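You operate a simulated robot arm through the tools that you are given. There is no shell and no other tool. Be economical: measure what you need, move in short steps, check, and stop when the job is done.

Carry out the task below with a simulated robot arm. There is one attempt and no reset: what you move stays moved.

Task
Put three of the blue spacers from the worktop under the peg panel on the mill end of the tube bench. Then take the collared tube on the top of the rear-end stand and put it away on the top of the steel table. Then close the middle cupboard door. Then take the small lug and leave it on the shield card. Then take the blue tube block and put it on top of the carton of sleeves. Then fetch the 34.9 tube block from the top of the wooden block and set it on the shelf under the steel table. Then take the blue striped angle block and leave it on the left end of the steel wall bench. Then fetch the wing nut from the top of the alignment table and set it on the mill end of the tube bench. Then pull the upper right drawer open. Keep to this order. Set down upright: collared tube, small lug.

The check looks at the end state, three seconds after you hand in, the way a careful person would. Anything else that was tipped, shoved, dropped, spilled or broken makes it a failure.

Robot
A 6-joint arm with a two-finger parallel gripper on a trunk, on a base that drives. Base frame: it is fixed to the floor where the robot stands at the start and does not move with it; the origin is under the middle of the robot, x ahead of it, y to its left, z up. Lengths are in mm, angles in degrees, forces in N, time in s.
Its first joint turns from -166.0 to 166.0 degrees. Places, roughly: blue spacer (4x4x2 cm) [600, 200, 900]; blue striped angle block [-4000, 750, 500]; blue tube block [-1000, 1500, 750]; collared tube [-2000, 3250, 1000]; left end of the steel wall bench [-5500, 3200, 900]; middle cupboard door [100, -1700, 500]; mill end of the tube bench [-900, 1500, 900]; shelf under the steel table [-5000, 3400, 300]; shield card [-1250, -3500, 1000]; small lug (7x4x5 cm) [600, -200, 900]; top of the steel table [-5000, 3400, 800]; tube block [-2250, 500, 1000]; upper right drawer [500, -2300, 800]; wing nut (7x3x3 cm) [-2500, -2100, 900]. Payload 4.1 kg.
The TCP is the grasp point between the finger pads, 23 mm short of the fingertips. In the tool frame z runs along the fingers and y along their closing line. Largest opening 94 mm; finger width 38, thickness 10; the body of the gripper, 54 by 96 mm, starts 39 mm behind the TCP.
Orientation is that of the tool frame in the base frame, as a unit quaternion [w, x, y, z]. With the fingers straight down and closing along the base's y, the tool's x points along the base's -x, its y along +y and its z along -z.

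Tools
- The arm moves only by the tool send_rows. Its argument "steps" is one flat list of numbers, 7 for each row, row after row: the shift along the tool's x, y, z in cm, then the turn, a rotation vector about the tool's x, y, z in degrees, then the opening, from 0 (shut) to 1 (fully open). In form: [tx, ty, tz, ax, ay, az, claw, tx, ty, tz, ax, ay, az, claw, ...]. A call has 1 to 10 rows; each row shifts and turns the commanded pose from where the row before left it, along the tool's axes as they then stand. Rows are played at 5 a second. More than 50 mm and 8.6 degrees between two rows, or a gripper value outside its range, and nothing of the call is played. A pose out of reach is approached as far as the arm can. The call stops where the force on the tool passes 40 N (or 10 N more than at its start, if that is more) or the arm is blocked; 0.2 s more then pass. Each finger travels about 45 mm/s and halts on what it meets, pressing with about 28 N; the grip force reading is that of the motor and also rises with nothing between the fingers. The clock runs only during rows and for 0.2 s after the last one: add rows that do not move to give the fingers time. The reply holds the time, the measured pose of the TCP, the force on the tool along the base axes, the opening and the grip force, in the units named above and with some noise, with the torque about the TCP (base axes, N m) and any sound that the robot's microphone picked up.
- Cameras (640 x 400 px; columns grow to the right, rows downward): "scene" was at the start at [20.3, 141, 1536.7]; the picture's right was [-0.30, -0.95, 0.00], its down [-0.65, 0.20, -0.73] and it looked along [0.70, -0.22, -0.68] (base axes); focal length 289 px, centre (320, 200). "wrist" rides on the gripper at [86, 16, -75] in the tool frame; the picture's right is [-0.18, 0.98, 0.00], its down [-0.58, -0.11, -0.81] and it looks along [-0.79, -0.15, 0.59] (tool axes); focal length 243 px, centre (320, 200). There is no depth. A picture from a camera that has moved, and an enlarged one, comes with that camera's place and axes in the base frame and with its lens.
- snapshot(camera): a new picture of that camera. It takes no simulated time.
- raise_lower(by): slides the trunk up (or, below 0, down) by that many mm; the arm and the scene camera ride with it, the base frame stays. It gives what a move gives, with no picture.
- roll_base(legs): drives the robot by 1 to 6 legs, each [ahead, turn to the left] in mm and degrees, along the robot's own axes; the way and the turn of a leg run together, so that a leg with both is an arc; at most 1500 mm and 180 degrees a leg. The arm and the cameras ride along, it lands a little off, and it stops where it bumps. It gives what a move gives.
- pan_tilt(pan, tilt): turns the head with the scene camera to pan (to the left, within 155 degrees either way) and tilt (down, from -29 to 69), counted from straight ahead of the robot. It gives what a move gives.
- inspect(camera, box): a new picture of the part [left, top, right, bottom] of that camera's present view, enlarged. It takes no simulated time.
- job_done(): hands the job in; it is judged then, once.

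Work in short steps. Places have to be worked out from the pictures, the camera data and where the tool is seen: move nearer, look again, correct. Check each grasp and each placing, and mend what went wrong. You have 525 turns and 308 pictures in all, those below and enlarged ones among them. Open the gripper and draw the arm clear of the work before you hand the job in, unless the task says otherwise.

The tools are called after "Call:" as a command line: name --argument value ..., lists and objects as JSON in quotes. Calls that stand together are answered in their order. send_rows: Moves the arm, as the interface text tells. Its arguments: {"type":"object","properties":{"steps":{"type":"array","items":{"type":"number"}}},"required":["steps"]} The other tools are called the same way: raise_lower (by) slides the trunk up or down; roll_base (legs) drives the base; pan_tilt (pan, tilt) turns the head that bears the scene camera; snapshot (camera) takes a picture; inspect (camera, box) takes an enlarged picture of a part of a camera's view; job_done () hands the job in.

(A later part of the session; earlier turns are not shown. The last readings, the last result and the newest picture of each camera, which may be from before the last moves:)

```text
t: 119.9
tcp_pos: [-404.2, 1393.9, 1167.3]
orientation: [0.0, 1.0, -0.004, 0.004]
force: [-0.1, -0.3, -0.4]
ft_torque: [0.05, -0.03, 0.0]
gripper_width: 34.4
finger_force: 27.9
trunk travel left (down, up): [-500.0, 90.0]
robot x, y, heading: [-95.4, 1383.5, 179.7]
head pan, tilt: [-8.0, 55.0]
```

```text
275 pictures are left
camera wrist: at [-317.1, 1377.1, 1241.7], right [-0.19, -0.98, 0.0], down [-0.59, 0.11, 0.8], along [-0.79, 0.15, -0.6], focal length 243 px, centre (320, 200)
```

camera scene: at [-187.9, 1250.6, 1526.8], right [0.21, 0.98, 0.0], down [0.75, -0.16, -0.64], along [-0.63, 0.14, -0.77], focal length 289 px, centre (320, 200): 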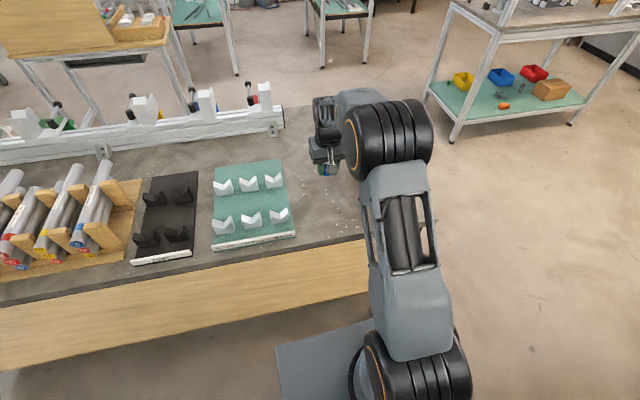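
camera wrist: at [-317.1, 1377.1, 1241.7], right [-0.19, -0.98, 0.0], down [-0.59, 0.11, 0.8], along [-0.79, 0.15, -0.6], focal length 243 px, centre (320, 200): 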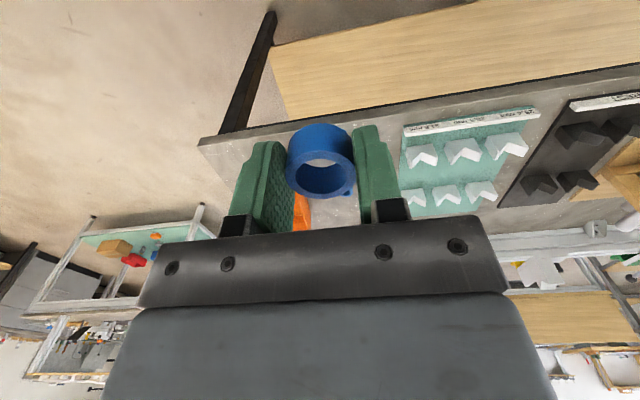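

Call:
send_rows --steps '[-4.18, -0.13, 0, 0, 0, 0, 0.25, -4.18, -0.13, 0, 0, 0, 0, 0.25, -4.18, -0.13, 0, 0, 0, 0, 0.25, -4.18, -0.13, 0, 0, 0, 0, 0.25, -4.18, -0.13, 0, 0, 0, 0, 0.25, -4.18, -0.13, 0, 0, 0, 0, 0.25, 0, 0, 5, 0, 0, 0, 0.25, 0, 0, 5, 0, 0, 0, 0.25, 0, 0, 5, 0, 0, 0, 0.25, 0, 0, 4, 0, 0, 0, 0.25]'

Call:
snapshot --camera "wrist"

```text
t: 122.1
tcp_pos: [-653.6, 1403.6, 972.7]
orientation: [-0.001, 1.0, -0.003, 0.003]
force: [0.5, 0.2, -0.8]
ft_torque: [0.0, 0.0, 0.03]
gripper_width: 34.5
finger_force: 28.3
trunk travel left (down, up): [-500.0, 90.0]
robot x, y, heading: [-100.2, 1384.3, 179.4]
head pan, tilt: [-8.0, 55.0]
```

```text
274 pictures are left
camera wrist: at [-567.8, 1386.6, 1047.8], right [-0.19, -0.98, 0.0], down [-0.59, 0.11, 0.8], along [-0.79, 0.15, -0.6], focal length 243 px, centre (320, 200)
```

wrist: 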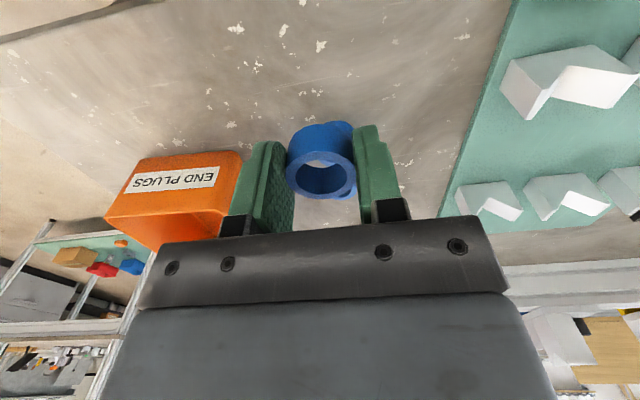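

Call:
send_rows --steps '[0, 0, 4, 0, 0, 0, 0.25, 0, 0, 3, 0, 0, 0, 0.25, 0, 0, 1, 0, 0, 0, 0.25, 0, 0, 0.4, 0, 0, 0, 0.25, 0, 0, 0.2, 0, 0, 0, 0.25, 0, 0, 0, 0, 0, 0, 0.25]'

Call:
send_rows --steps '[0, 0, 0.15, 0, 0, 0, 0.25, 0, 0, 0, 0, 0, 0, 0.25]'

```text
t: 123.5
tcp_pos: [-650.4, 1402.8, 888.8]
orientation: [-0.001, 1.0, -0.003, 0.003]
force: [0.1, 0.2, 0.6]
ft_torque: [-0.02, -0.04, -0.01]
gripper_width: 34.1
finger_force: 27.9
trunk travel left (down, up): [-500.0, 90.0]
robot x, y, heading: [-94.2, 1388.7, 179.5]
head pan, tilt: [-8.0, 55.0]
```

```text
t: 124.1
tcp_pos: [-650.8, 1404.8, 887.2]
orientation: [-0.001, 1.0, -0.003, 0.005]
force: [0.3, -0.7, -0.4]
ft_torque: [0.0, 0.0, 0.02]
gripper_width: 34.1
finger_force: 28.4
trunk travel left (down, up): [-500.0, 90.0]
robot x, y, heading: [-96.0, 1385.2, 179.6]
head pan, tilt: [-8.0, 55.0]
```

Call:
send_rows --steps '[0, 0, 0.15, 0, 0, 0, 0.25, 0, 0, 0.15, 0, 0, 0, 0.25, 0, 0, 0, 0, 0, 0, 0.25]'

```text
t: 124.9
tcp_pos: [-652.1, 1403.7, 885.5]
orientation: [-0.001, 1.0, -0.004, 0.001]
force: [-0.2, -0.3, 10.4]
ft_torque: [-0.03, 0.03, 0.04]
gripper_width: 34.0
finger_force: 28.3
trunk travel left (down, up): [-500.0, 90.0]
robot x, y, heading: [-97.0, 1385.9, 179.6]
head pan, tilt: [-8.0, 55.0]
```

Contact. I release, rise and retract.

Call:
send_rows --steps '[0, 0, 0, 0, 0, 0, 0.6, 0, 0, 0, 0, 0, 0, 0.6, 0, 0, 0, 0, 0, 0, 0.6, 0, 0, -3, 0, 0, 0, 0.6, 0, 0, -5, 0, 0, 0, 0.6, 0, 0, -5, 0, 0, 0, 0.6, 0, 0, -5, 0, 0, 0, 0.6, 0, 0, -5, 0, 0, 0, 0.6, 0, 0, -5, 0, 0, 0, 0.6]'

Call:
send_rows --steps '[4.3, 0, 0, 0, 0, 0, 0.75, 4.3, 0, 0, 0, 0, 0, 0.75, 4.3, 0, 0, 0, 0, 0, 0.75, 4.3, 0, 0, 0, 0, 0, 0.75, 4.3, 0, 0, 0, 0, 0, 0.75, 4.3, 0, 0, 0, 0, 0, 0.75]'

Call:
snapshot --camera "wrist"

Call:
pan_tilt --pan -45 --tilt 20

Call:
snapshot --camera "scene"

```text
t: 126.9
tcp_pos: [-655.1, 1401.0, 1166.3]
orientation: [-0.001, 1.0, -0.004, 0.003]
force: [-0.1, 1.2, -0.1]
ft_torque: [-0.02, 0.05, 0.0]
gripper_width: 56.4
finger_force: 0.0
trunk travel left (down, up): [-500.0, 90.0]
robot x, y, heading: [-91.7, 1386.3, 179.8]
head pan, tilt: [-8.0, 55.0]
```

```text
t: 128.3
tcp_pos: [-394.1, 1400.8, 1168.1]
orientation: [-0.001, 1.0, -0.005, 0.002]
force: [0.3, 0.3, -0.9]
ft_torque: [0.01, 0.02, 0.04]
gripper_width: 70.6
finger_force: 0.0
trunk travel left (down, up): [-500.0, 90.0]
robot x, y, heading: [-95.8, 1382.4, 180.0]
head pan, tilt: [-8.0, 55.0]
```

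```text
273 pictures are left
camera wrist: at [-307.9, 1385.5, 1243.2], right [-0.19, -0.98, 0.0], down [-0.59, 0.11, 0.8], along [-0.79, 0.15, -0.6], focal length 243 px, centre (320, 200)
```

wrist: 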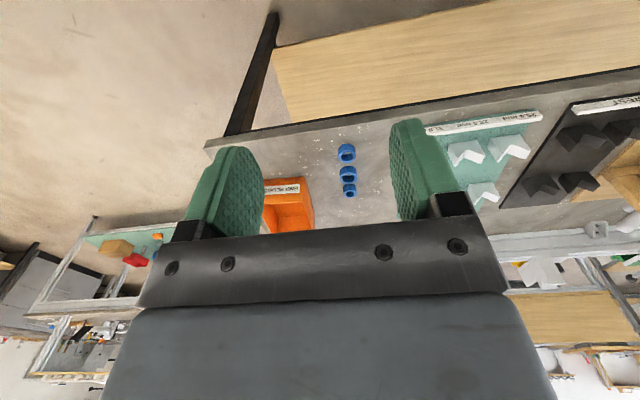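

```text
t: 129.3
tcp_pos: [-395.0, 1401.5, 1168.8]
orientation: [-0.001, 1.0, -0.003, 0.004]
force: [-0.5, -0.7, 0.3]
ft_torque: [0.0, -0.04, -0.01]
gripper_width: 70.6
finger_force: 0.0
trunk travel left (down, up): [-500.0, 90.0]
robot x, y, heading: [-97.2, 1386.1, 179.3]
head pan, tilt: [-45.0, 20.0]
```

```text
272 pictures are left
camera scene: at [-101.6, 1284.7, 1572.3], right [0.71, 0.7, 0.0], down [0.24, -0.24, -0.94], along [-0.66, 0.67, -0.34], focal length 289 px, centre (320, 200)
```

scene: 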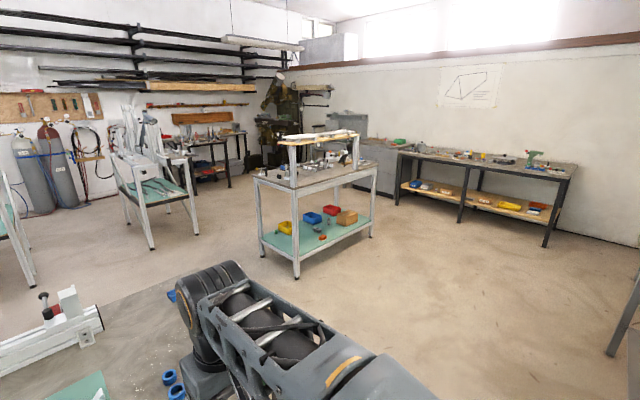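

The three spacers stand in a row. Now I zoom in on the rear-end stand at about (-2000,3250).

Call:
inspect --camera "scene" --box '[240, 110, 400, 210]'

Call:
inspect --camera "scene" --box '[0, 80, 240, 230]'

```text
4.00 times, centred on (320, 160) of scene
camera zoom: at [-101.6, 1284.7, 1572.3], right [0.71, 0.7, 0.0], down [0.24, -0.24, -0.94], along [-0.66, 0.67, -0.34], focal length 1156 px, centre (320, 360)
```

zoom: 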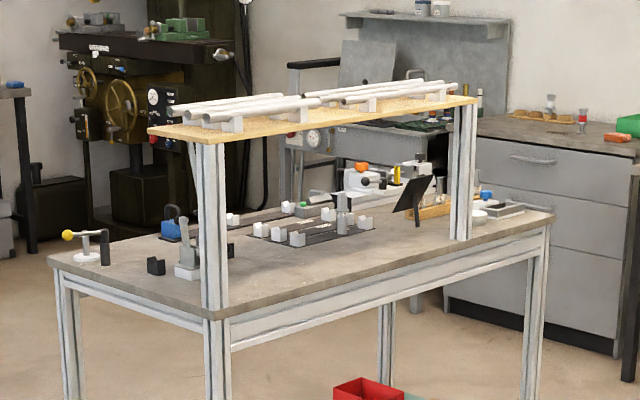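

```text
2.67 times, centred on (120, 155) of scene
camera zoom: at [-101.6, 1284.7, 1572.3], right [0.71, 0.7, 0.0], down [0.24, -0.24, -0.94], along [-0.66, 0.67, -0.34], focal length 771 px, centre (853, 320)
```

zoom: 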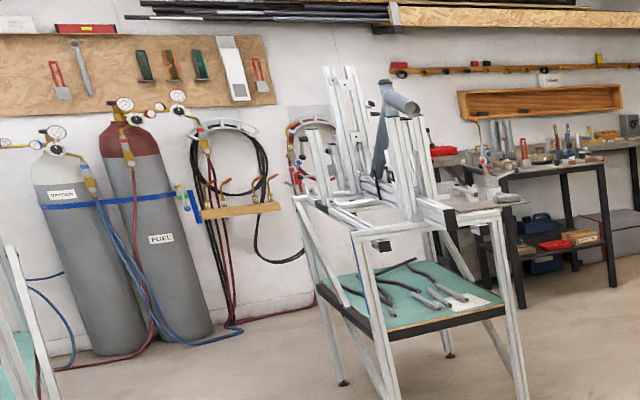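

I drive north past the bench end, then toward the stand for a nearer look.

Call:
roll_base --legs '[[0, -90], [700, 0], [0, 45], [700, 0]]'

Call:
pan_tilt --pan 0 --tilt 22

Call:
snapshot --camera "scene"

```text
t: 139.2
tcp_pos: [-277.0, 2320.8, 1168.0]
orientation: [0.002, 0.919, -0.394, 0.002]
force: [0.3, -0.5, 0.5]
ft_torque: [-0.03, -0.01, -0.01]
gripper_width: 70.7
finger_force: 0.0
trunk travel left (down, up): [-500.0, 90.0]
robot x, y, heading: [-84.1, 2091.3, 131.4]
head pan, tilt: [-45.0, 20.0]
stopped in leg 3: the robot was blocked; the commanded pose is now the measured one
```

```text
t: 140.3
tcp_pos: [-277.5, 2318.4, 1167.5]
orientation: [0.001, 0.919, -0.395, 0.003]
force: [0.5, 0.2, 0.1]
ft_torque: [-0.01, 0.0, 0.0]
gripper_width: 70.4
finger_force: 0.0
trunk travel left (down, up): [-500.0, 90.0]
robot x, y, heading: [-83.1, 2088.9, 131.5]
head pan, tilt: [0.0, 22.0]
```

```text
269 pictures are left
camera scene: at [-231.5, 2003.3, 1569.1], right [0.75, 0.66, 0.0], down [0.25, -0.28, -0.93], along [-0.61, 0.7, -0.37], focal length 289 px, centre (320, 200)
```

scene: 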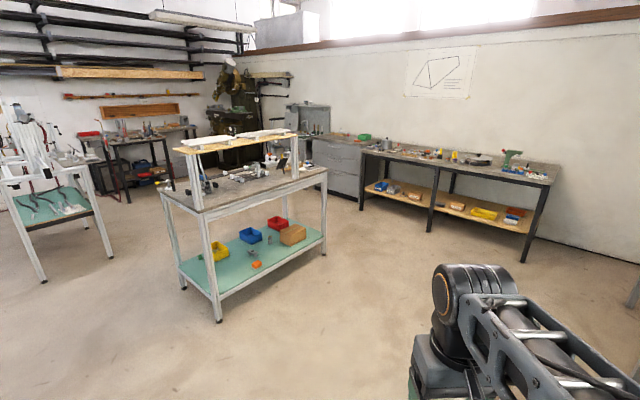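

A turn was blocked, probably by the leg of the side bench near (217,1947). I look there before moving on.

Call:
pan_tilt --pan -150 --tilt 45

Call:
snapshot --camera "scene"

```text
t: 142.7
tcp_pos: [-277.2, 2319.5, 1168.6]
orientation: [0.001, 0.919, -0.395, 0.003]
force: [-0.1, 0.4, 0.2]
ft_torque: [0.01, 0.02, 0.01]
gripper_width: 70.4
finger_force: 0.1
trunk travel left (down, up): [-500.0, 90.0]
robot x, y, heading: [-84.2, 2091.8, 131.7]
head pan, tilt: [-150.0, 45.0]
```

```text
268 pictures are left
camera scene: at [-93.2, 1907.6, 1533.7], right [-0.32, -0.95, 0.0], down [-0.67, 0.23, -0.71], along [0.67, -0.23, -0.71], focal length 289 px, centre (320, 200)
```

scene: 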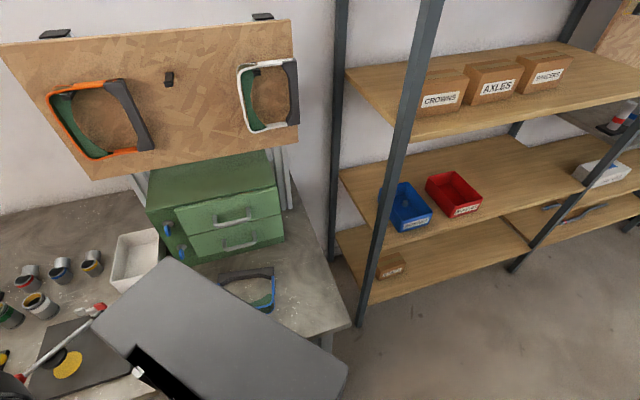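

Nothing was disturbed; it was the robot's rear column touching the bench. I pull away forward and approach the stand's south-east corner for a look.

Call:
roll_base --legs '[[350, 0], [0, 20], [700, 0]]'

Call:
pan_tilt --pan -20 --tilt 20

Call:
snapshot --camera "scene"

```text
t: 149.4
tcp_pos: [-1191.7, 2828.7, 1169.1]
orientation: [0.001, 0.975, -0.222, 0.004]
force: [-0.3, 0.0, 0.5]
ft_torque: [-0.03, -0.02, 0.03]
gripper_width: 70.5
finger_force: 0.1
trunk travel left (down, up): [-500.0, 90.0]
robot x, y, heading: [-931.4, 2682.0, 152.3]
head pan, tilt: [-150.0, 45.0]
```

```text
t: 151.6
tcp_pos: [-1191.8, 2828.5, 1168.3]
orientation: [0.0, 0.975, -0.222, 0.003]
force: [0.2, 0.2, -0.3]
ft_torque: [-0.01, 0.0, 0.01]
gripper_width: 70.5
finger_force: 0.0
trunk travel left (down, up): [-500.0, 90.0]
robot x, y, heading: [-930.6, 2680.4, 151.9]
head pan, tilt: [-20.0, 20.0]
```

```text
267 pictures are left
camera scene: at [-1017.2, 2574.2, 1572.3], right [0.74, 0.67, 0.0], down [0.23, -0.25, -0.94], along [-0.63, 0.7, -0.34], focal length 289 px, centre (320, 200)
```

scene: 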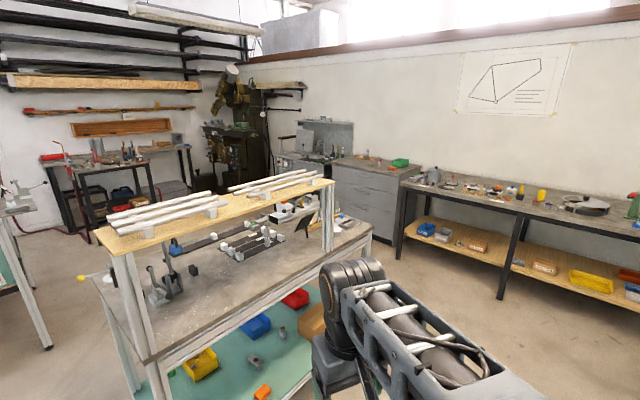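

Call:
inspect --camera "scene" --box '[70, 180, 390, 360]'

Call:
inspect --camera "scene" --box '[190, 190, 330, 280]'

```text
2.00 times, centred on (230, 270) of scene
camera zoom: at [-1017.2, 2574.2, 1572.3], right [0.74, 0.67, 0.0], down [0.23, -0.25, -0.94], along [-0.63, 0.7, -0.34], focal length 578 px, centre (500, 60)
```

zoom: 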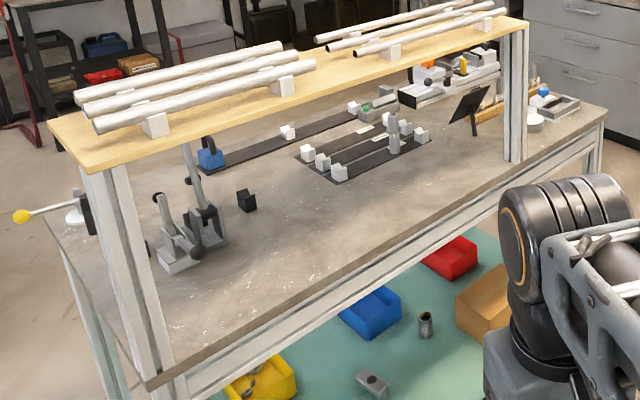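

```text
4.44 times, centred on (260, 235) of scene
camera zoom: at [-1017.2, 2574.2, 1572.3], right [0.74, 0.67, 0.0], down [0.23, -0.25, -0.94], along [-0.63, 0.7, -0.34], focal length 1284 px, centre (587, 44)
```

zoom: 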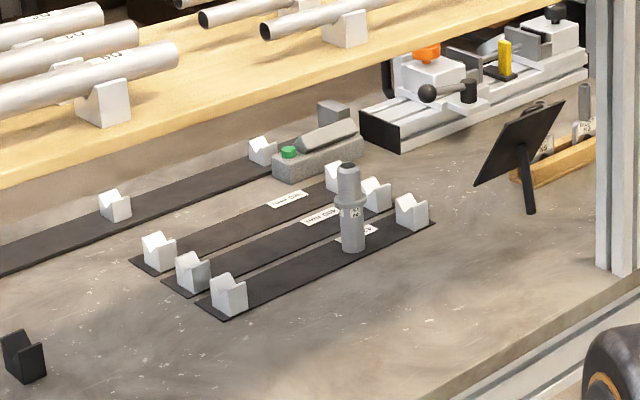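

The collared tube stands at about (-2046,3336), some 100 mm tall, just behind the riser board (x -2017…-1795, z≈1200). It is best reached from the west side, so I check my own base's extent and the west side.

Call:
pan_tilt --pan 0 --tilt 69

Call:
snapshot --camera "scene"

Call:
pan_tilt --pan 25 --tilt 18

Call:
snapshot --camera "scene"

```text
t: 152.7
tcp_pos: [-1192.2, 2829.1, 1167.9]
orientation: [0.001, 0.975, -0.222, 0.003]
force: [0.0, -0.2, 1.2]
ft_torque: [-0.01, 0.0, 0.0]
gripper_width: 70.4
finger_force: 0.1
trunk travel left (down, up): [-500.0, 90.0]
robot x, y, heading: [-931.0, 2682.3, 152.4]
head pan, tilt: [0.0, 68.8]
```

```text
264 pictures are left
camera scene: at [-1004.3, 2531.3, 1504.9], right [0.47, 0.88, 0.0], down [0.82, -0.44, -0.36], along [-0.32, 0.17, -0.93], focal length 289 px, centre (320, 200)
```

scene: 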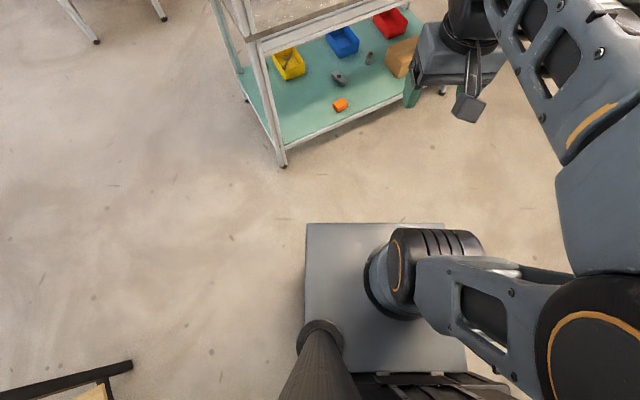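

```text
t: 153.9
tcp_pos: [-1192.0, 2829.6, 1167.8]
orientation: [0.001, 0.975, -0.222, 0.004]
force: [0.0, 0.3, 0.1]
ft_torque: [-0.02, -0.04, 0.0]
gripper_width: 70.7
finger_force: 0.0
trunk travel left (down, up): [-500.0, 90.0]
robot x, y, heading: [-932.0, 2681.9, 152.6]
head pan, tilt: [25.0, 18.0]
```

```text
263 pictures are left
camera scene: at [-1048.0, 2509.8, 1575.5], right [0.05, 1.0, 0.0], down [0.31, -0.02, -0.95], along [-0.95, 0.05, -0.31], focal length 289 px, centre (320, 200)
```

scene: 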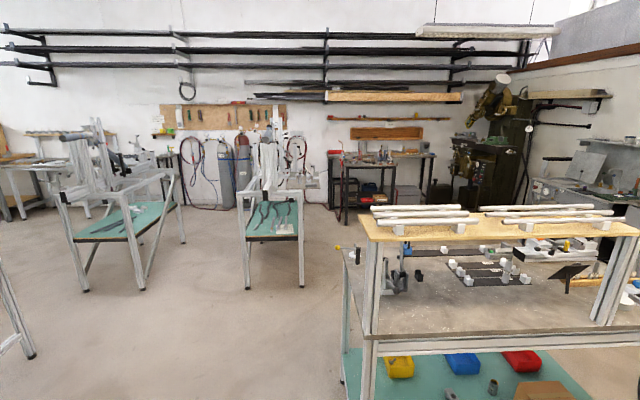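

West of the stand is open floor (frame stand face at x≈-3340, y 1960–2470). I route around the stand's south end.

Call:
roll_base --legs '[[0, 63], [1005, 0], [0, -40.7], [1085, 0], [0, -84.7]]'

Call:
pan_tilt --pan -30 --tilt 25

Call:
snapshot --camera "scene"

```text
t: 172.5
tcp_pos: [-2822.5, 2505.7, 1168.7]
orientation: [0.002, 0.724, -0.69, 0.003]
force: [0.1, -0.5, 0.7]
ft_torque: [-0.01, 0.01, -0.02]
gripper_width: 70.5
finger_force: 0.1
trunk travel left (down, up): [-500.0, 90.0]
robot x, y, heading: [-2828.8, 2205.5, 90.7]
head pan, tilt: [25.0, 18.0]
```

```text
t: 173.8
tcp_pos: [-2822.1, 2507.5, 1168.9]
orientation: [0.003, 0.723, -0.691, 0.002]
force: [0.1, -0.2, 0.7]
ft_torque: [-0.02, 0.03, -0.01]
gripper_width: 70.7
finger_force: 0.0
trunk travel left (down, up): [-500.0, 90.0]
robot x, y, heading: [-2828.9, 2207.9, 90.2]
head pan, tilt: [-30.0, 25.0]
```

```text
262 pictures are left
camera scene: at [-2947.7, 2226.1, 1564.3], right [0.87, -0.49, 0.0], down [-0.21, -0.37, -0.91], along [0.45, 0.79, -0.42], focal length 289 px, centre (320, 200)
```

scene: 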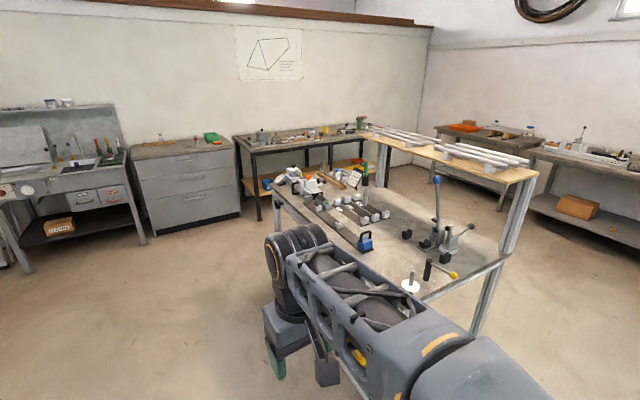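

The way is clear. I drive up the west side, face the stand and look.

Call:
roll_base --legs '[[1110, 0], [0, -90]]'

Call:
pan_tilt --pan 0 --tilt 32

Call:
snapshot --camera "scene"

Call:
snapshot --camera "wrist"

```text
t: 183.4
tcp_pos: [-2533.8, 3325.8, 1167.8]
orientation: [-0.003, -0.018, 1.0, 0.0]
force: [-0.4, -0.9, -0.3]
ft_torque: [-0.01, 0.03, -0.01]
gripper_width: 70.5
finger_force: 0.0
trunk travel left (down, up): [-500.0, 90.0]
robot x, y, heading: [-2834.9, 3334.8, -0.1]
head pan, tilt: [-30.0, 25.0]
```

```text
t: 184.3
tcp_pos: [-2533.4, 3327.5, 1168.8]
orientation: [-0.003, -0.016, 1.0, -0.001]
force: [0.3, 0.1, -0.1]
ft_torque: [0.0, 0.03, -0.05]
gripper_width: 70.2
finger_force: 0.1
trunk travel left (down, up): [-500.0, 90.0]
robot x, y, heading: [-2834.7, 3333.5, -0.1]
head pan, tilt: [0.0, 32.0]
```

```text
261 pictures are left
camera scene: at [-2802.0, 3501.2, 1553.2], right [0.0, -1.0, 0.0], down [-0.53, 0.0, -0.85], along [0.85, 0.0, -0.53], focal length 289 px, centre (320, 200)
```

scene: 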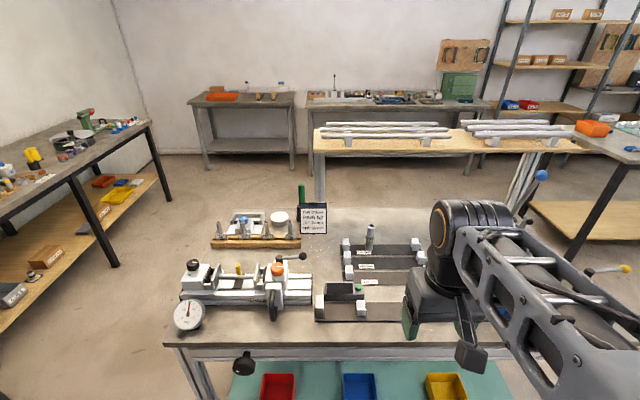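

```text
260 pictures are left
camera wrist: at [-2620.3, 3340.4, 1243.3], right [0.15, 0.99, 0.0], down [0.59, -0.09, 0.8], along [0.79, -0.12, -0.6], focal length 243 px, centre (320, 200)
```

wrist: 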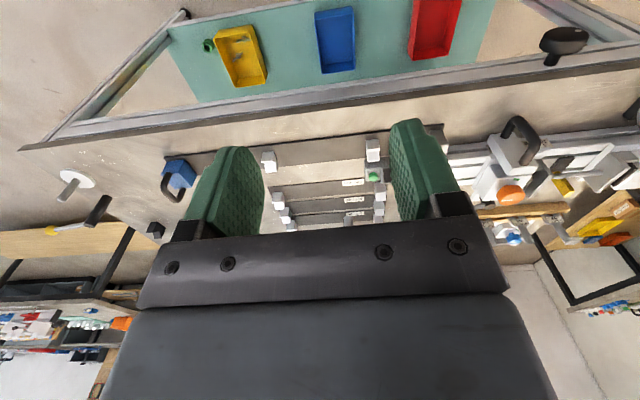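

The tube measures about (-2027,3323). I close up 95 mm and lean the tool forward while lowering, to see the tube with the wrist camera.

Call:
roll_base --legs '[[95, 0]]'

Call:
send_rows --steps '[-4, 0, 0, 0, -7, 0, 0.6, -4, 0, 0, 0, -7, 0, 0.6, -4, 0, 0, 0, -7, 0, 0.6, 0, 0, 0, 0, -7, 0, 0.6, 0, 0, 0, 0, -7, 0, 0.6, 0, 0, 0, 0, -7, 0, 0.6]'

Call:
snapshot --camera "wrist"

Call:
snapshot --camera "scene"

```text
t: 185.4
tcp_pos: [-2439.6, 3327.1, 1168.4]
orientation: [-0.003, -0.018, 1.0, 0.0]
force: [-0.3, -0.3, 0.6]
ft_torque: [-0.01, 0.01, 0.05]
gripper_width: 70.5
finger_force: 0.1
trunk travel left (down, up): [-500.0, 90.0]
robot x, y, heading: [-2741.8, 3333.4, -0.1]
head pan, tilt: [0.0, 32.0]
```

```text
t: 186.8
tcp_pos: [-2321.4, 3331.0, 1182.0]
orientation: [0.356, -0.016, 0.934, 0.006]
force: [0.1, -0.6, -0.4]
ft_torque: [0.02, 0.02, 0.03]
gripper_width: 56.4
finger_force: 0.1
trunk travel left (down, up): [-500.0, 90.0]
robot x, y, heading: [-2739.6, 3339.3, -0.1]
head pan, tilt: [0.0, 32.0]
```

```text
259 pictures are left
camera wrist: at [-2435.6, 3343.7, 1179.9], right [0.1, 0.99, 0.12], down [-0.1, -0.11, 0.99], along [0.99, -0.11, 0.09], focal length 243 px, centre (320, 200)
```

wrist: 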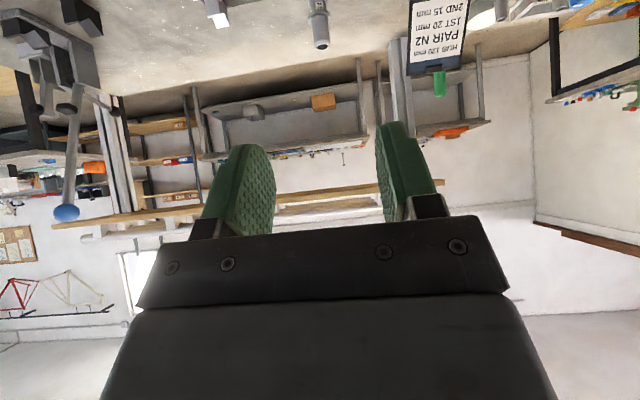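

```text
258 pictures are left
camera scene: at [-2708.0, 3501.1, 1553.2], right [0.0, -1.0, 0.0], down [-0.53, 0.0, -0.85], along [0.85, 0.0, -0.53], focal length 289 px, centre (320, 200)
```

scene: 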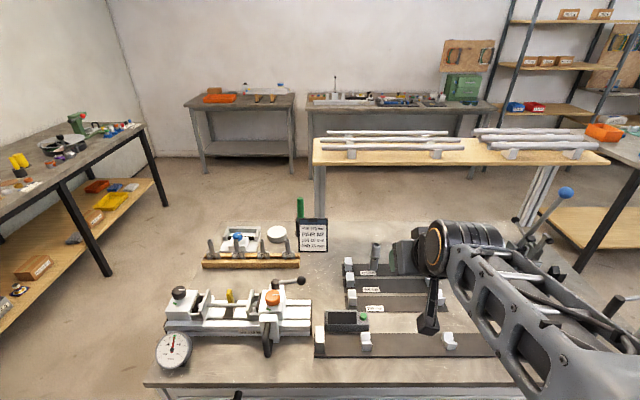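

Call:
inspect --camera "wrist" --box '[270, 0, 370, 62]'

Call:
inspect --camera "scene" --box '[330, 220, 430, 282]'

```text
6.40 times, centred on (320, 31) of wrist
camera zoom: at [-2435.6, 3343.7, 1179.9], right [0.1, 0.99, 0.12], down [-0.1, -0.11, 0.99], along [0.99, -0.11, 0.09], focal length 1553 px, centre (320, 1282)
```

zoom: 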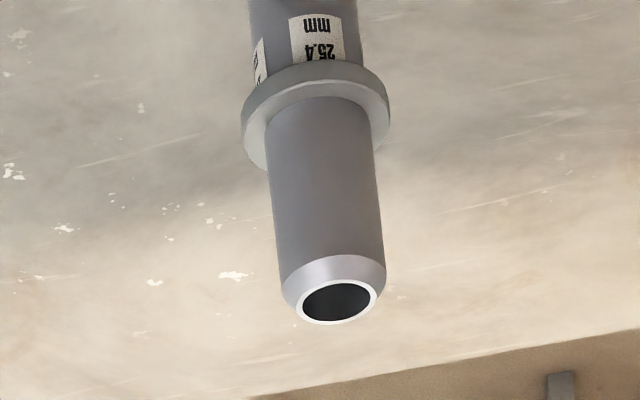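

```text
6.40 times, centred on (380, 251) of scene
camera zoom: at [-2708.0, 3501.1, 1553.2], right [0.0, -1.0, 0.0], down [-0.53, 0.0, -0.85], along [0.85, 0.0, -0.53], focal length 1850 px, centre (-64, -126)
```

zoom: 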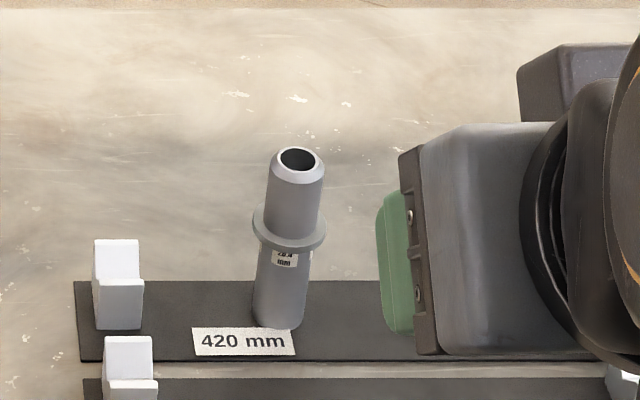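

The tube is at (-2045,3331), its top at 980 and its collar at about 930–943. I grip the 25 mm section above the collar, approaching along the tool axis; first three quarters of the way.

Call:
send_rows --steps '[-0.725, -0.12, 4.13, 0, 0, 0, 0.6, -0.725, -0.12, 4.13, 0, 0, 0, 0.6, -0.725, -0.12, 4.13, 0, 0, 0, 0.6, -0.725, -0.12, 4.13, 0, 0, 0, 0.6, -0.725, -0.12, 4.13, 0, 0, 0, 0.6, -0.725, -0.12, 4.13, 0, 0, 0, 0.6, 0, 0, 0, 0, 0, 0, 0.6]'

Call:
snapshot --camera "wrist"

Call:
inspect --camera "scene" --box '[310, 200, 470, 300]'

```text
t: 188.4
tcp_pos: [-2123.9, 3328.6, 1025.7]
orientation: [0.356, -0.015, 0.934, 0.006]
force: [-0.4, 0.1, -0.2]
ft_torque: [0.0, -0.01, 0.01]
gripper_width: 56.6
finger_force: 0.0
trunk travel left (down, up): [-500.0, 90.0]
robot x, y, heading: [-2738.0, 3335.1, -0.1]
head pan, tilt: [0.0, 32.0]
```

```text
255 pictures are left
camera wrist: at [-2239.5, 3341.6, 1024.0], right [0.1, 0.99, 0.12], down [-0.1, -0.11, 0.99], along [0.99, -0.11, 0.08], focal length 243 px, centre (320, 200)
```

wrist: 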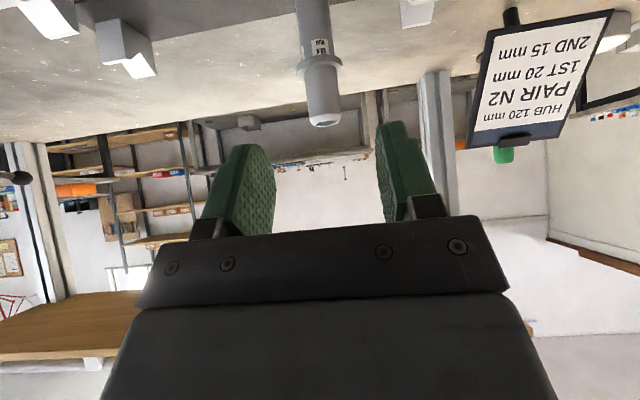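

```text
4.00 times, centred on (390, 250) of scene
camera zoom: at [-2707.7, 3501.1, 1553.1], right [0.0, -1.0, 0.0], down [-0.53, 0.0, -0.85], along [0.85, 0.0, -0.53], focal length 1156 px, centre (40, 0)
```

zoom: 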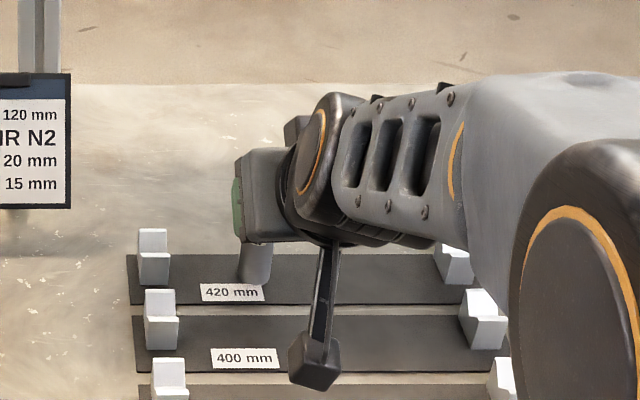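

Tube top confirmed at (-2045,3330,977). I go in and close.

Call:
send_rows --steps '[-0.55, -0.05, 2.75, 0, 0, 0, 0.6, -0.55, -0.05, 2.75, 0, 0, 0, 0.6, -0.5, -0.05, 2.7, 0, 0, 0, 0.6, 0, 0, 0, 0, 0, 0, 0.6, 0, 0, 0, 0, 0, 0, 0.15, 0, 0, 0, 0, 0, 0, 0.15, 0, 0, 0, 0, 0, 0, 0.15, 0, 0, 0, 0, 0, 0, 0.15]'

Call:
snapshot --camera "wrist"

```text
t: 190.2
tcp_pos: [-2058.3, 3331.4, 973.0]
orientation: [0.356, -0.016, 0.934, 0.006]
force: [1.1, -0.4, -0.8]
ft_torque: [-0.05, 0.01, -0.02]
gripper_width: 25.0
finger_force: 28.5
trunk travel left (down, up): [-500.0, 90.0]
robot x, y, heading: [-2740.7, 3335.5, 0.0]
head pan, tilt: [0.0, 32.0]
```

```text
253 pictures are left
camera wrist: at [-2173.4, 3344.0, 971.7], right [0.1, 0.99, 0.12], down [-0.1, -0.11, 0.99], along [0.99, -0.11, 0.08], focal length 243 px, centre (320, 200)
```

wrist: 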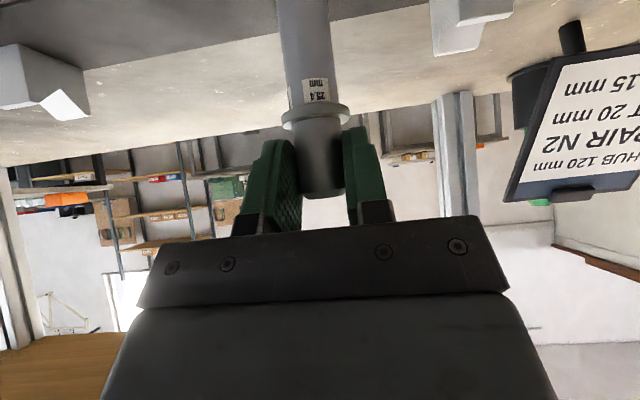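

Grip on 25.0 mm. I lift 80 mm straight up, then back out west.

Call:
send_rows --steps '[-2.68, 0, -2.97, 0, 0, 0, 0.15, -2.68, 0, -2.97, 0, 0, 0, 0.15, -2.0, 0, -2.23, 0, 0, 0, 0.15, 2.97, 0, -2.68, 0, 0, 0, 0.15, 2.97, 0, -2.68, 0, 0, 0, 0.15, 2.97, 0, -2.68, 0, 0, 0, 0.15, 2.97, 0, -2.68, 0, 0, 0, 0.15, 2.97, 0, -2.68, 0, 0, 0, 0.15, 0, 0, 0, 0, 0, 0, 0.15]'

Call:
snapshot --camera "wrist"

Call:
snapshot --camera "scene"

```text
t: 192.2
tcp_pos: [-2257.8, 3323.6, 1088.6]
orientation: [0.355, -0.017, 0.935, 0.006]
force: [0.2, 1.3, -0.8]
ft_torque: [0.02, 0.04, -0.04]
gripper_width: 24.7
finger_force: 27.9
trunk travel left (down, up): [-500.0, 90.0]
robot x, y, heading: [-2738.9, 3336.4, 0.0]
head pan, tilt: [0.0, 32.0]
```

```text
252 pictures are left
camera wrist: at [-2372.2, 3336.0, 1086.1], right [0.1, 0.99, 0.12], down [-0.1, -0.11, 0.99], along [0.99, -0.11, 0.08], focal length 243 px, centre (320, 200)
```

wrist: 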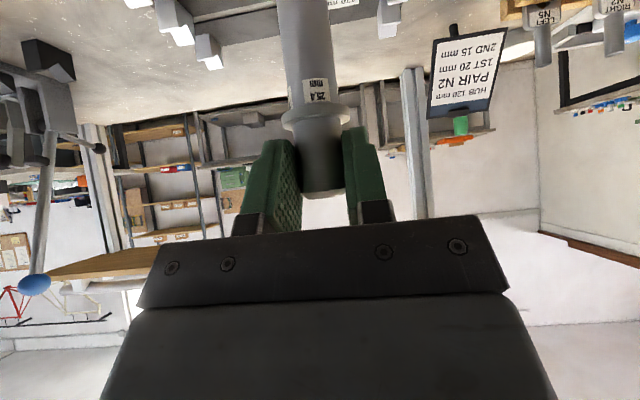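

```text
251 pictures are left
camera scene: at [-2708.2, 3501.0, 1553.1], right [0.0, -1.0, 0.0], down [-0.53, 0.0, -0.85], along [0.85, 0.0, -0.53], focal length 289 px, centre (320, 200)
```

scene: 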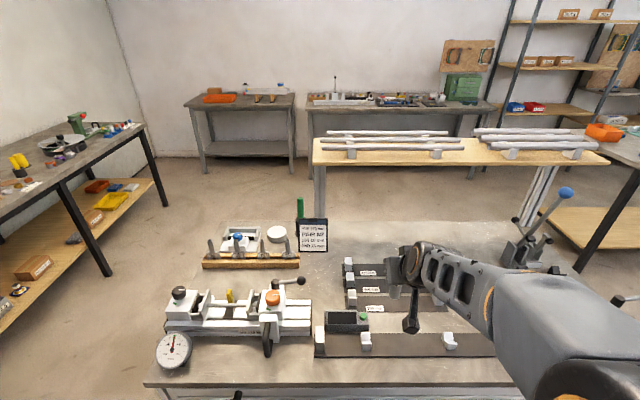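

Held upright. I back off 200 mm, turn round and look at the steel table.

Call:
roll_base --legs '[[-220, 0], [0, 178]]'

Call:
pan_tilt --pan 0 --tilt 20

Call:
snapshot --camera "scene"

```text
t: 201.2
tcp_pos: [-3442.0, 3365.4, 1087.1]
orientation: [-0.001, 0.935, -0.002, -0.355]
force: [0.7, 0.3, -1.5]
ft_torque: [0.02, -0.02, 0.01]
gripper_width: 24.4
finger_force: 28.5
trunk travel left (down, up): [-500.0, 90.0]
robot x, y, heading: [-2961.0, 3336.5, 177.6]
head pan, tilt: [0.0, 32.0]
```

```text
t: 201.9
tcp_pos: [-3442.6, 3367.1, 1087.9]
orientation: [-0.001, 0.935, -0.002, -0.355]
force: [-0.3, 0.3, -0.4]
ft_torque: [0.01, -0.01, 0.01]
gripper_width: 24.6
finger_force: 27.6
trunk travel left (down, up): [-500.0, 90.0]
robot x, y, heading: [-2959.0, 3338.7, 177.8]
head pan, tilt: [0.0, 20.0]
```

```text
250 pictures are left
camera scene: at [-2999.6, 3170.3, 1572.3], right [0.04, 1.0, 0.0], down [0.34, -0.01, -0.94], along [-0.94, 0.04, -0.34], focal length 289 px, centre (320, 200)
```

scene: 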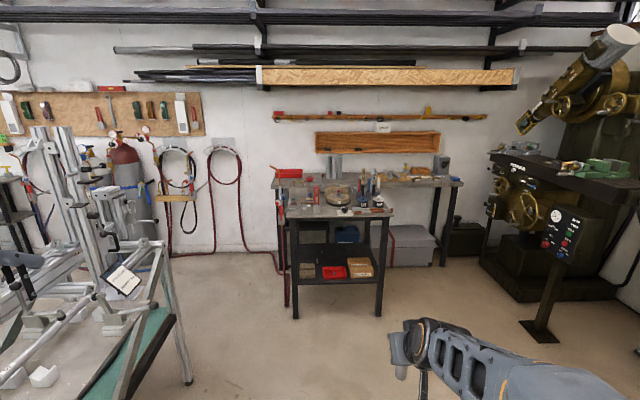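

The steel table's front is at x≈-4745, y 3060–3690. I zoom in on it.

Call:
inspect --camera "scene" --box '[255, 150, 415, 250]'

Call:
inspect --camera "scene" --box '[255, 230, 415, 330]'

```text
4.00 times, centred on (335, 200) of scene
camera zoom: at [-2999.6, 3170.3, 1572.3], right [0.04, 1.0, 0.0], down [0.34, -0.01, -0.94], along [-0.94, 0.04, -0.34], focal length 1156 px, centre (260, 200)
```

zoom: 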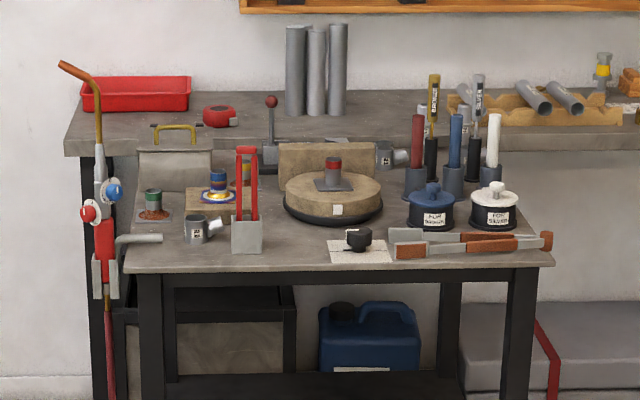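

```text
4.00 times, centred on (335, 280) of scene
camera zoom: at [-2999.6, 3170.3, 1572.3], right [0.04, 1.0, 0.0], down [0.34, -0.01, -0.94], along [-0.94, 0.04, -0.34], focal length 1156 px, centre (260, -120)
```

zoom: 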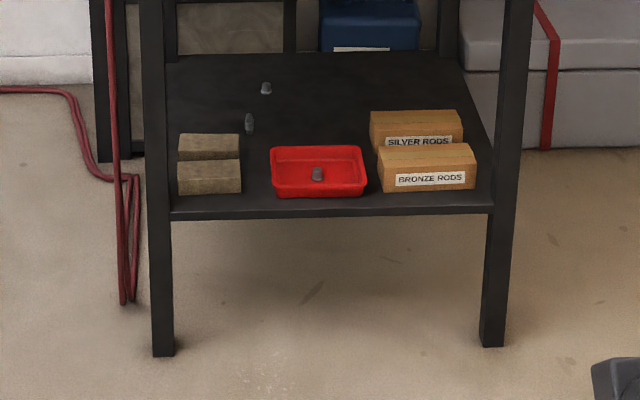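

The top is at z≈817. A clear spot for the tube is at the front, about (-4800,3300), in front of the rod holder and left of the card. I drive up.

Call:
roll_base --legs '[[0, 4], [1230, 0]]'

Call:
pan_tilt --pan -5 --tilt 42

Call:
snapshot --camera "scene"

Call:
snapshot --camera "wrist"

```text
t: 208.6
tcp_pos: [-4678.3, 3317.1, 1087.8]
orientation: [0.009, 0.935, 0.023, -0.355]
force: [0.8, 0.5, -0.5]
ft_torque: [0.04, -0.01, 0.01]
gripper_width: 24.4
finger_force: 28.0
trunk travel left (down, up): [-500.0, 90.0]
robot x, y, heading: [-4196.3, 3308.3, -179.3]
head pan, tilt: [0.0, 20.0]
```

```text
t: 209.5
tcp_pos: [-4677.4, 3317.2, 1087.8]
orientation: [0.009, 0.935, 0.023, -0.355]
force: [0.1, 0.2, -0.7]
ft_torque: [-0.04, 0.02, -0.01]
gripper_width: 24.8
finger_force: 28.2
trunk travel left (down, up): [-500.0, 90.0]
robot x, y, heading: [-4197.1, 3310.6, -179.4]
head pan, tilt: [-5.0, 42.0]
```

```text
247 pictures are left
camera scene: at [-4215.5, 3150.9, 1538.1], right [0.08, 1.0, 0.0], down [0.67, -0.05, -0.74], along [-0.74, 0.06, -0.67], focal length 289 px, centre (320, 200)
```

scene: 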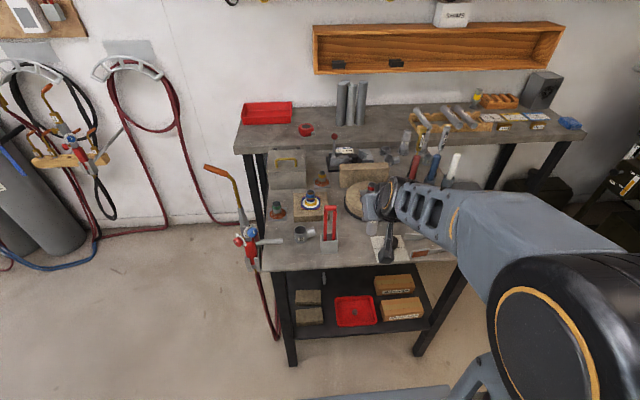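

```text
246 pictures are left
camera wrist: at [-4562.2, 3307.2, 1086.1], right [-0.09, -0.99, 0.12], down [0.1, 0.11, 0.99], along [-0.99, 0.1, 0.08], focal length 243 px, centre (320, 200)
```

wrist: 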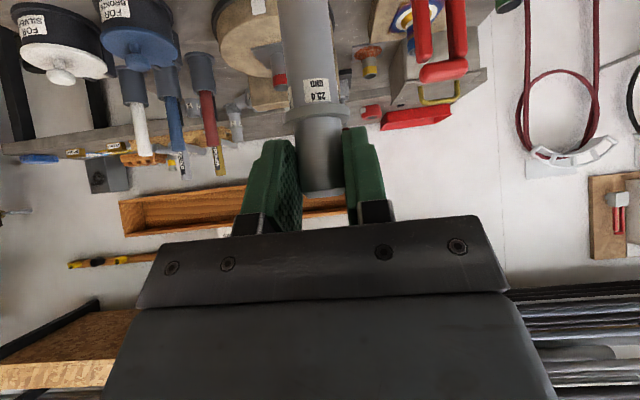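

Call:
inspect --camera "scene" --box '[240, 170, 480, 320]'

```text
2.67 times, centred on (360, 245) of scene
camera zoom: at [-4215.5, 3150.9, 1538.1], right [0.08, 1.0, 0.0], down [0.67, -0.05, -0.74], along [-0.74, 0.06, -0.67], focal length 771 px, centre (213, 80)
```

zoom: 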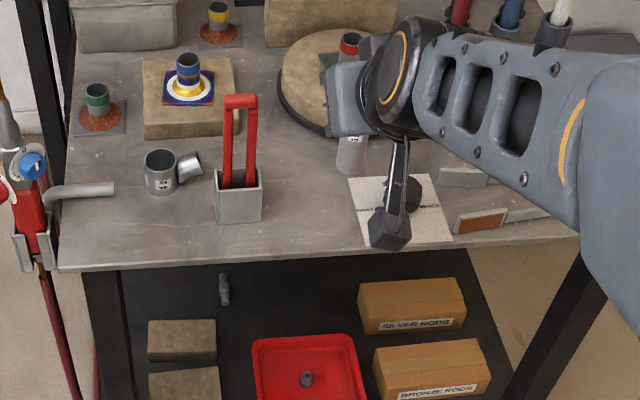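

The gap between holder (y 3253) and card (y 3369) is free; front edge at x≈-4717. I aim the tube at (-4775,3310) and lower to just above the surface.

Call:
send_rows --steps '[-3.2, 0.14, 2.88, 0, 0, 0, 0.15, -3.2, 0.14, 2.88, 0, 0, 0, 0.15, 2.73, 0, 3.03, 0, 0, 0, 0.15, 2.73, 0, 3.03, 0, 0, 0, 0.15, 2.73, 0, 3.03, 0, 0, 0, 0.15, 2.4, 0, 2.67, 0, 0, 0, 0.15, 0, 0, 0, 0, 0, 0, 0.15]'

Call:
snapshot --camera "wrist"

Call:
inspect --camera "scene" --box '[240, 170, 480, 320]'

```text
t: 211.1
tcp_pos: [-4761.7, 3306.2, 962.7]
orientation: [0.017, 0.935, 0.026, -0.354]
force: [0.1, 0.0, 0.2]
ft_torque: [0.02, -0.03, 0.04]
gripper_width: 24.4
finger_force: 27.9
out of reach, approached as far as the arm can: row 5, 6
trunk travel left (down, up): [-500.0, 90.0]
robot x, y, heading: [-4194.3, 3310.1, -179.5]
head pan, tilt: [-5.0, 42.0]
```

```text
244 pictures are left
camera wrist: at [-4646.4, 3296.8, 961.5], right [-0.08, -0.99, 0.13], down [0.09, 0.13, 0.99], along [-0.99, 0.09, 0.08], focal length 243 px, centre (320, 200)
```

wrist: 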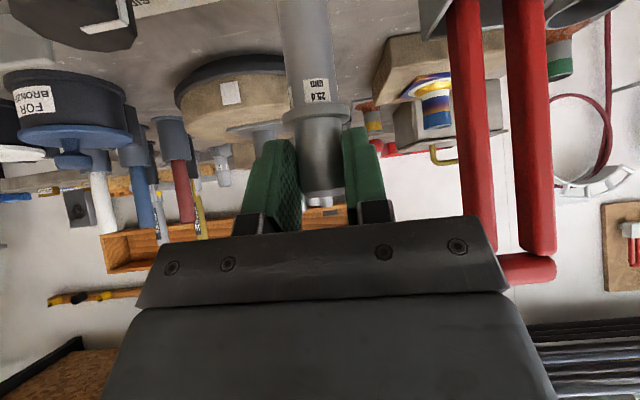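

```text
2.67 times, centred on (360, 245) of scene
camera zoom: at [-4215.6, 3150.9, 1538.0], right [0.08, 1.0, 0.0], down [0.67, -0.05, -0.74], along [-0.74, 0.06, -0.67], focal length 771 px, centre (213, 80)
```

zoom: 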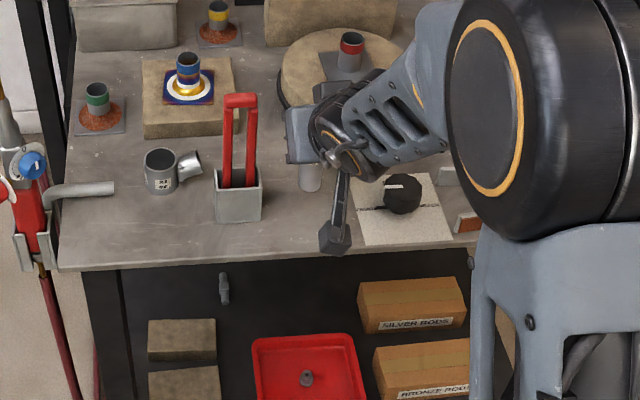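

The arm's own reach gives out, so I lower with the trunk, which keeps the pose. First 42 mm.

Call:
raise_lower --by -42

Call:
inspect --camera "scene" --box '[240, 170, 480, 320]'

```text
t: 211.9
tcp_pos: [-4766.1, 3304.1, 929.5]
orientation: [0.019, 0.93, 0.026, -0.366]
force: [-3.6, 1.6, 8.2]
ft_torque: [0.14, 0.44, 0.02]
gripper_width: 25.1
finger_force: 28.0
trunk travel left (down, up): [-458.0, 132.0]
robot x, y, heading: [-4196.2, 3312.4, -179.4]
head pan, tilt: [-5.0, 42.0]
stopped: the force on the tool passed its limit (the readings are from after the stop); the commanded pose is now the measured one
```

```text
2.67 times, centred on (360, 245) of scene
camera zoom: at [-4214.9, 3150.9, 1496.1], right [0.08, 1.0, 0.0], down [0.67, -0.05, -0.74], along [-0.74, 0.06, -0.67], focal length 771 px, centre (213, 80)
```

zoom: 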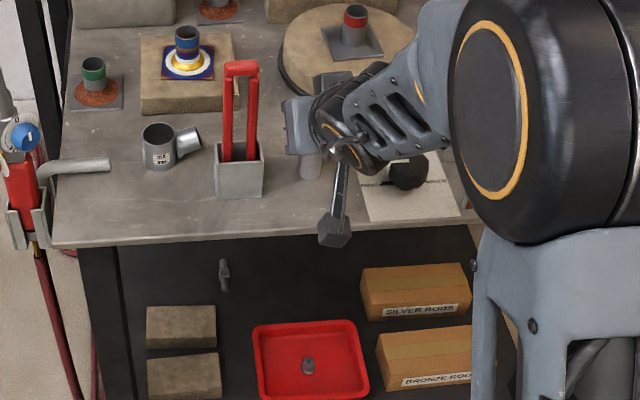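

Contact came earlier than expected, so the table is at about 838. I raise 3 mm and look at the tube's attitude.

Call:
raise_lower --by 4

Call:
snapshot --camera "wrist"

```text
t: 212.4
tcp_pos: [-4764.1, 3305.1, 931.5]
orientation: [0.018, 0.932, 0.025, -0.361]
force: [-0.2, 0.8, -0.4]
ft_torque: [-0.03, -0.02, 0.0]
gripper_width: 24.7
finger_force: 27.8
trunk travel left (down, up): [-462.0, 128.0]
robot x, y, heading: [-4194.6, 3307.2, -179.5]
head pan, tilt: [-5.0, 42.0]
```

```text
241 pictures are left
camera wrist: at [-4649.6, 3296.6, 927.9], right [-0.08, -0.99, 0.14], down [0.11, 0.13, 0.99], along [-0.99, 0.09, 0.1], focal length 243 px, centre (320, 200)
```

wrist: 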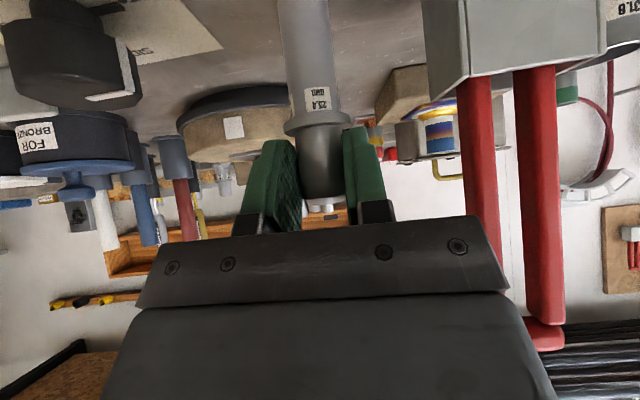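

Tilt is under a degree off. I trim it, lower the last few millimetres with the trunk and check the force.

Call:
send_rows --steps '[0, 0, 0, 0, 0.7, -1.3, 0.15, 0, 0, 0, 0, 0, 0, 0.15]'

Call:
raise_lower --by -3

```text
t: 213.0
tcp_pos: [-4765.2, 3305.0, 931.6]
orientation: [0.013, 0.933, 0.037, -0.357]
force: [0.4, -0.9, -1.4]
ft_torque: [0.01, 0.0, 0.0]
gripper_width: 24.7
finger_force: 28.1
trunk travel left (down, up): [-462.0, 128.0]
robot x, y, heading: [-4192.4, 3311.4, -179.3]
head pan, tilt: [-5.0, 42.0]
```

```text
t: 213.5
tcp_pos: [-4765.3, 3305.1, 930.8]
orientation: [0.013, 0.933, 0.036, -0.357]
force: [0.7, 0.0, 6.4]
ft_torque: [-0.01, 0.13, -0.02]
gripper_width: 25.0
finger_force: 28.4
trunk travel left (down, up): [-459.0, 131.0]
robot x, y, heading: [-4196.3, 3314.0, -179.3]
head pan, tilt: [-5.0, 42.0]
```

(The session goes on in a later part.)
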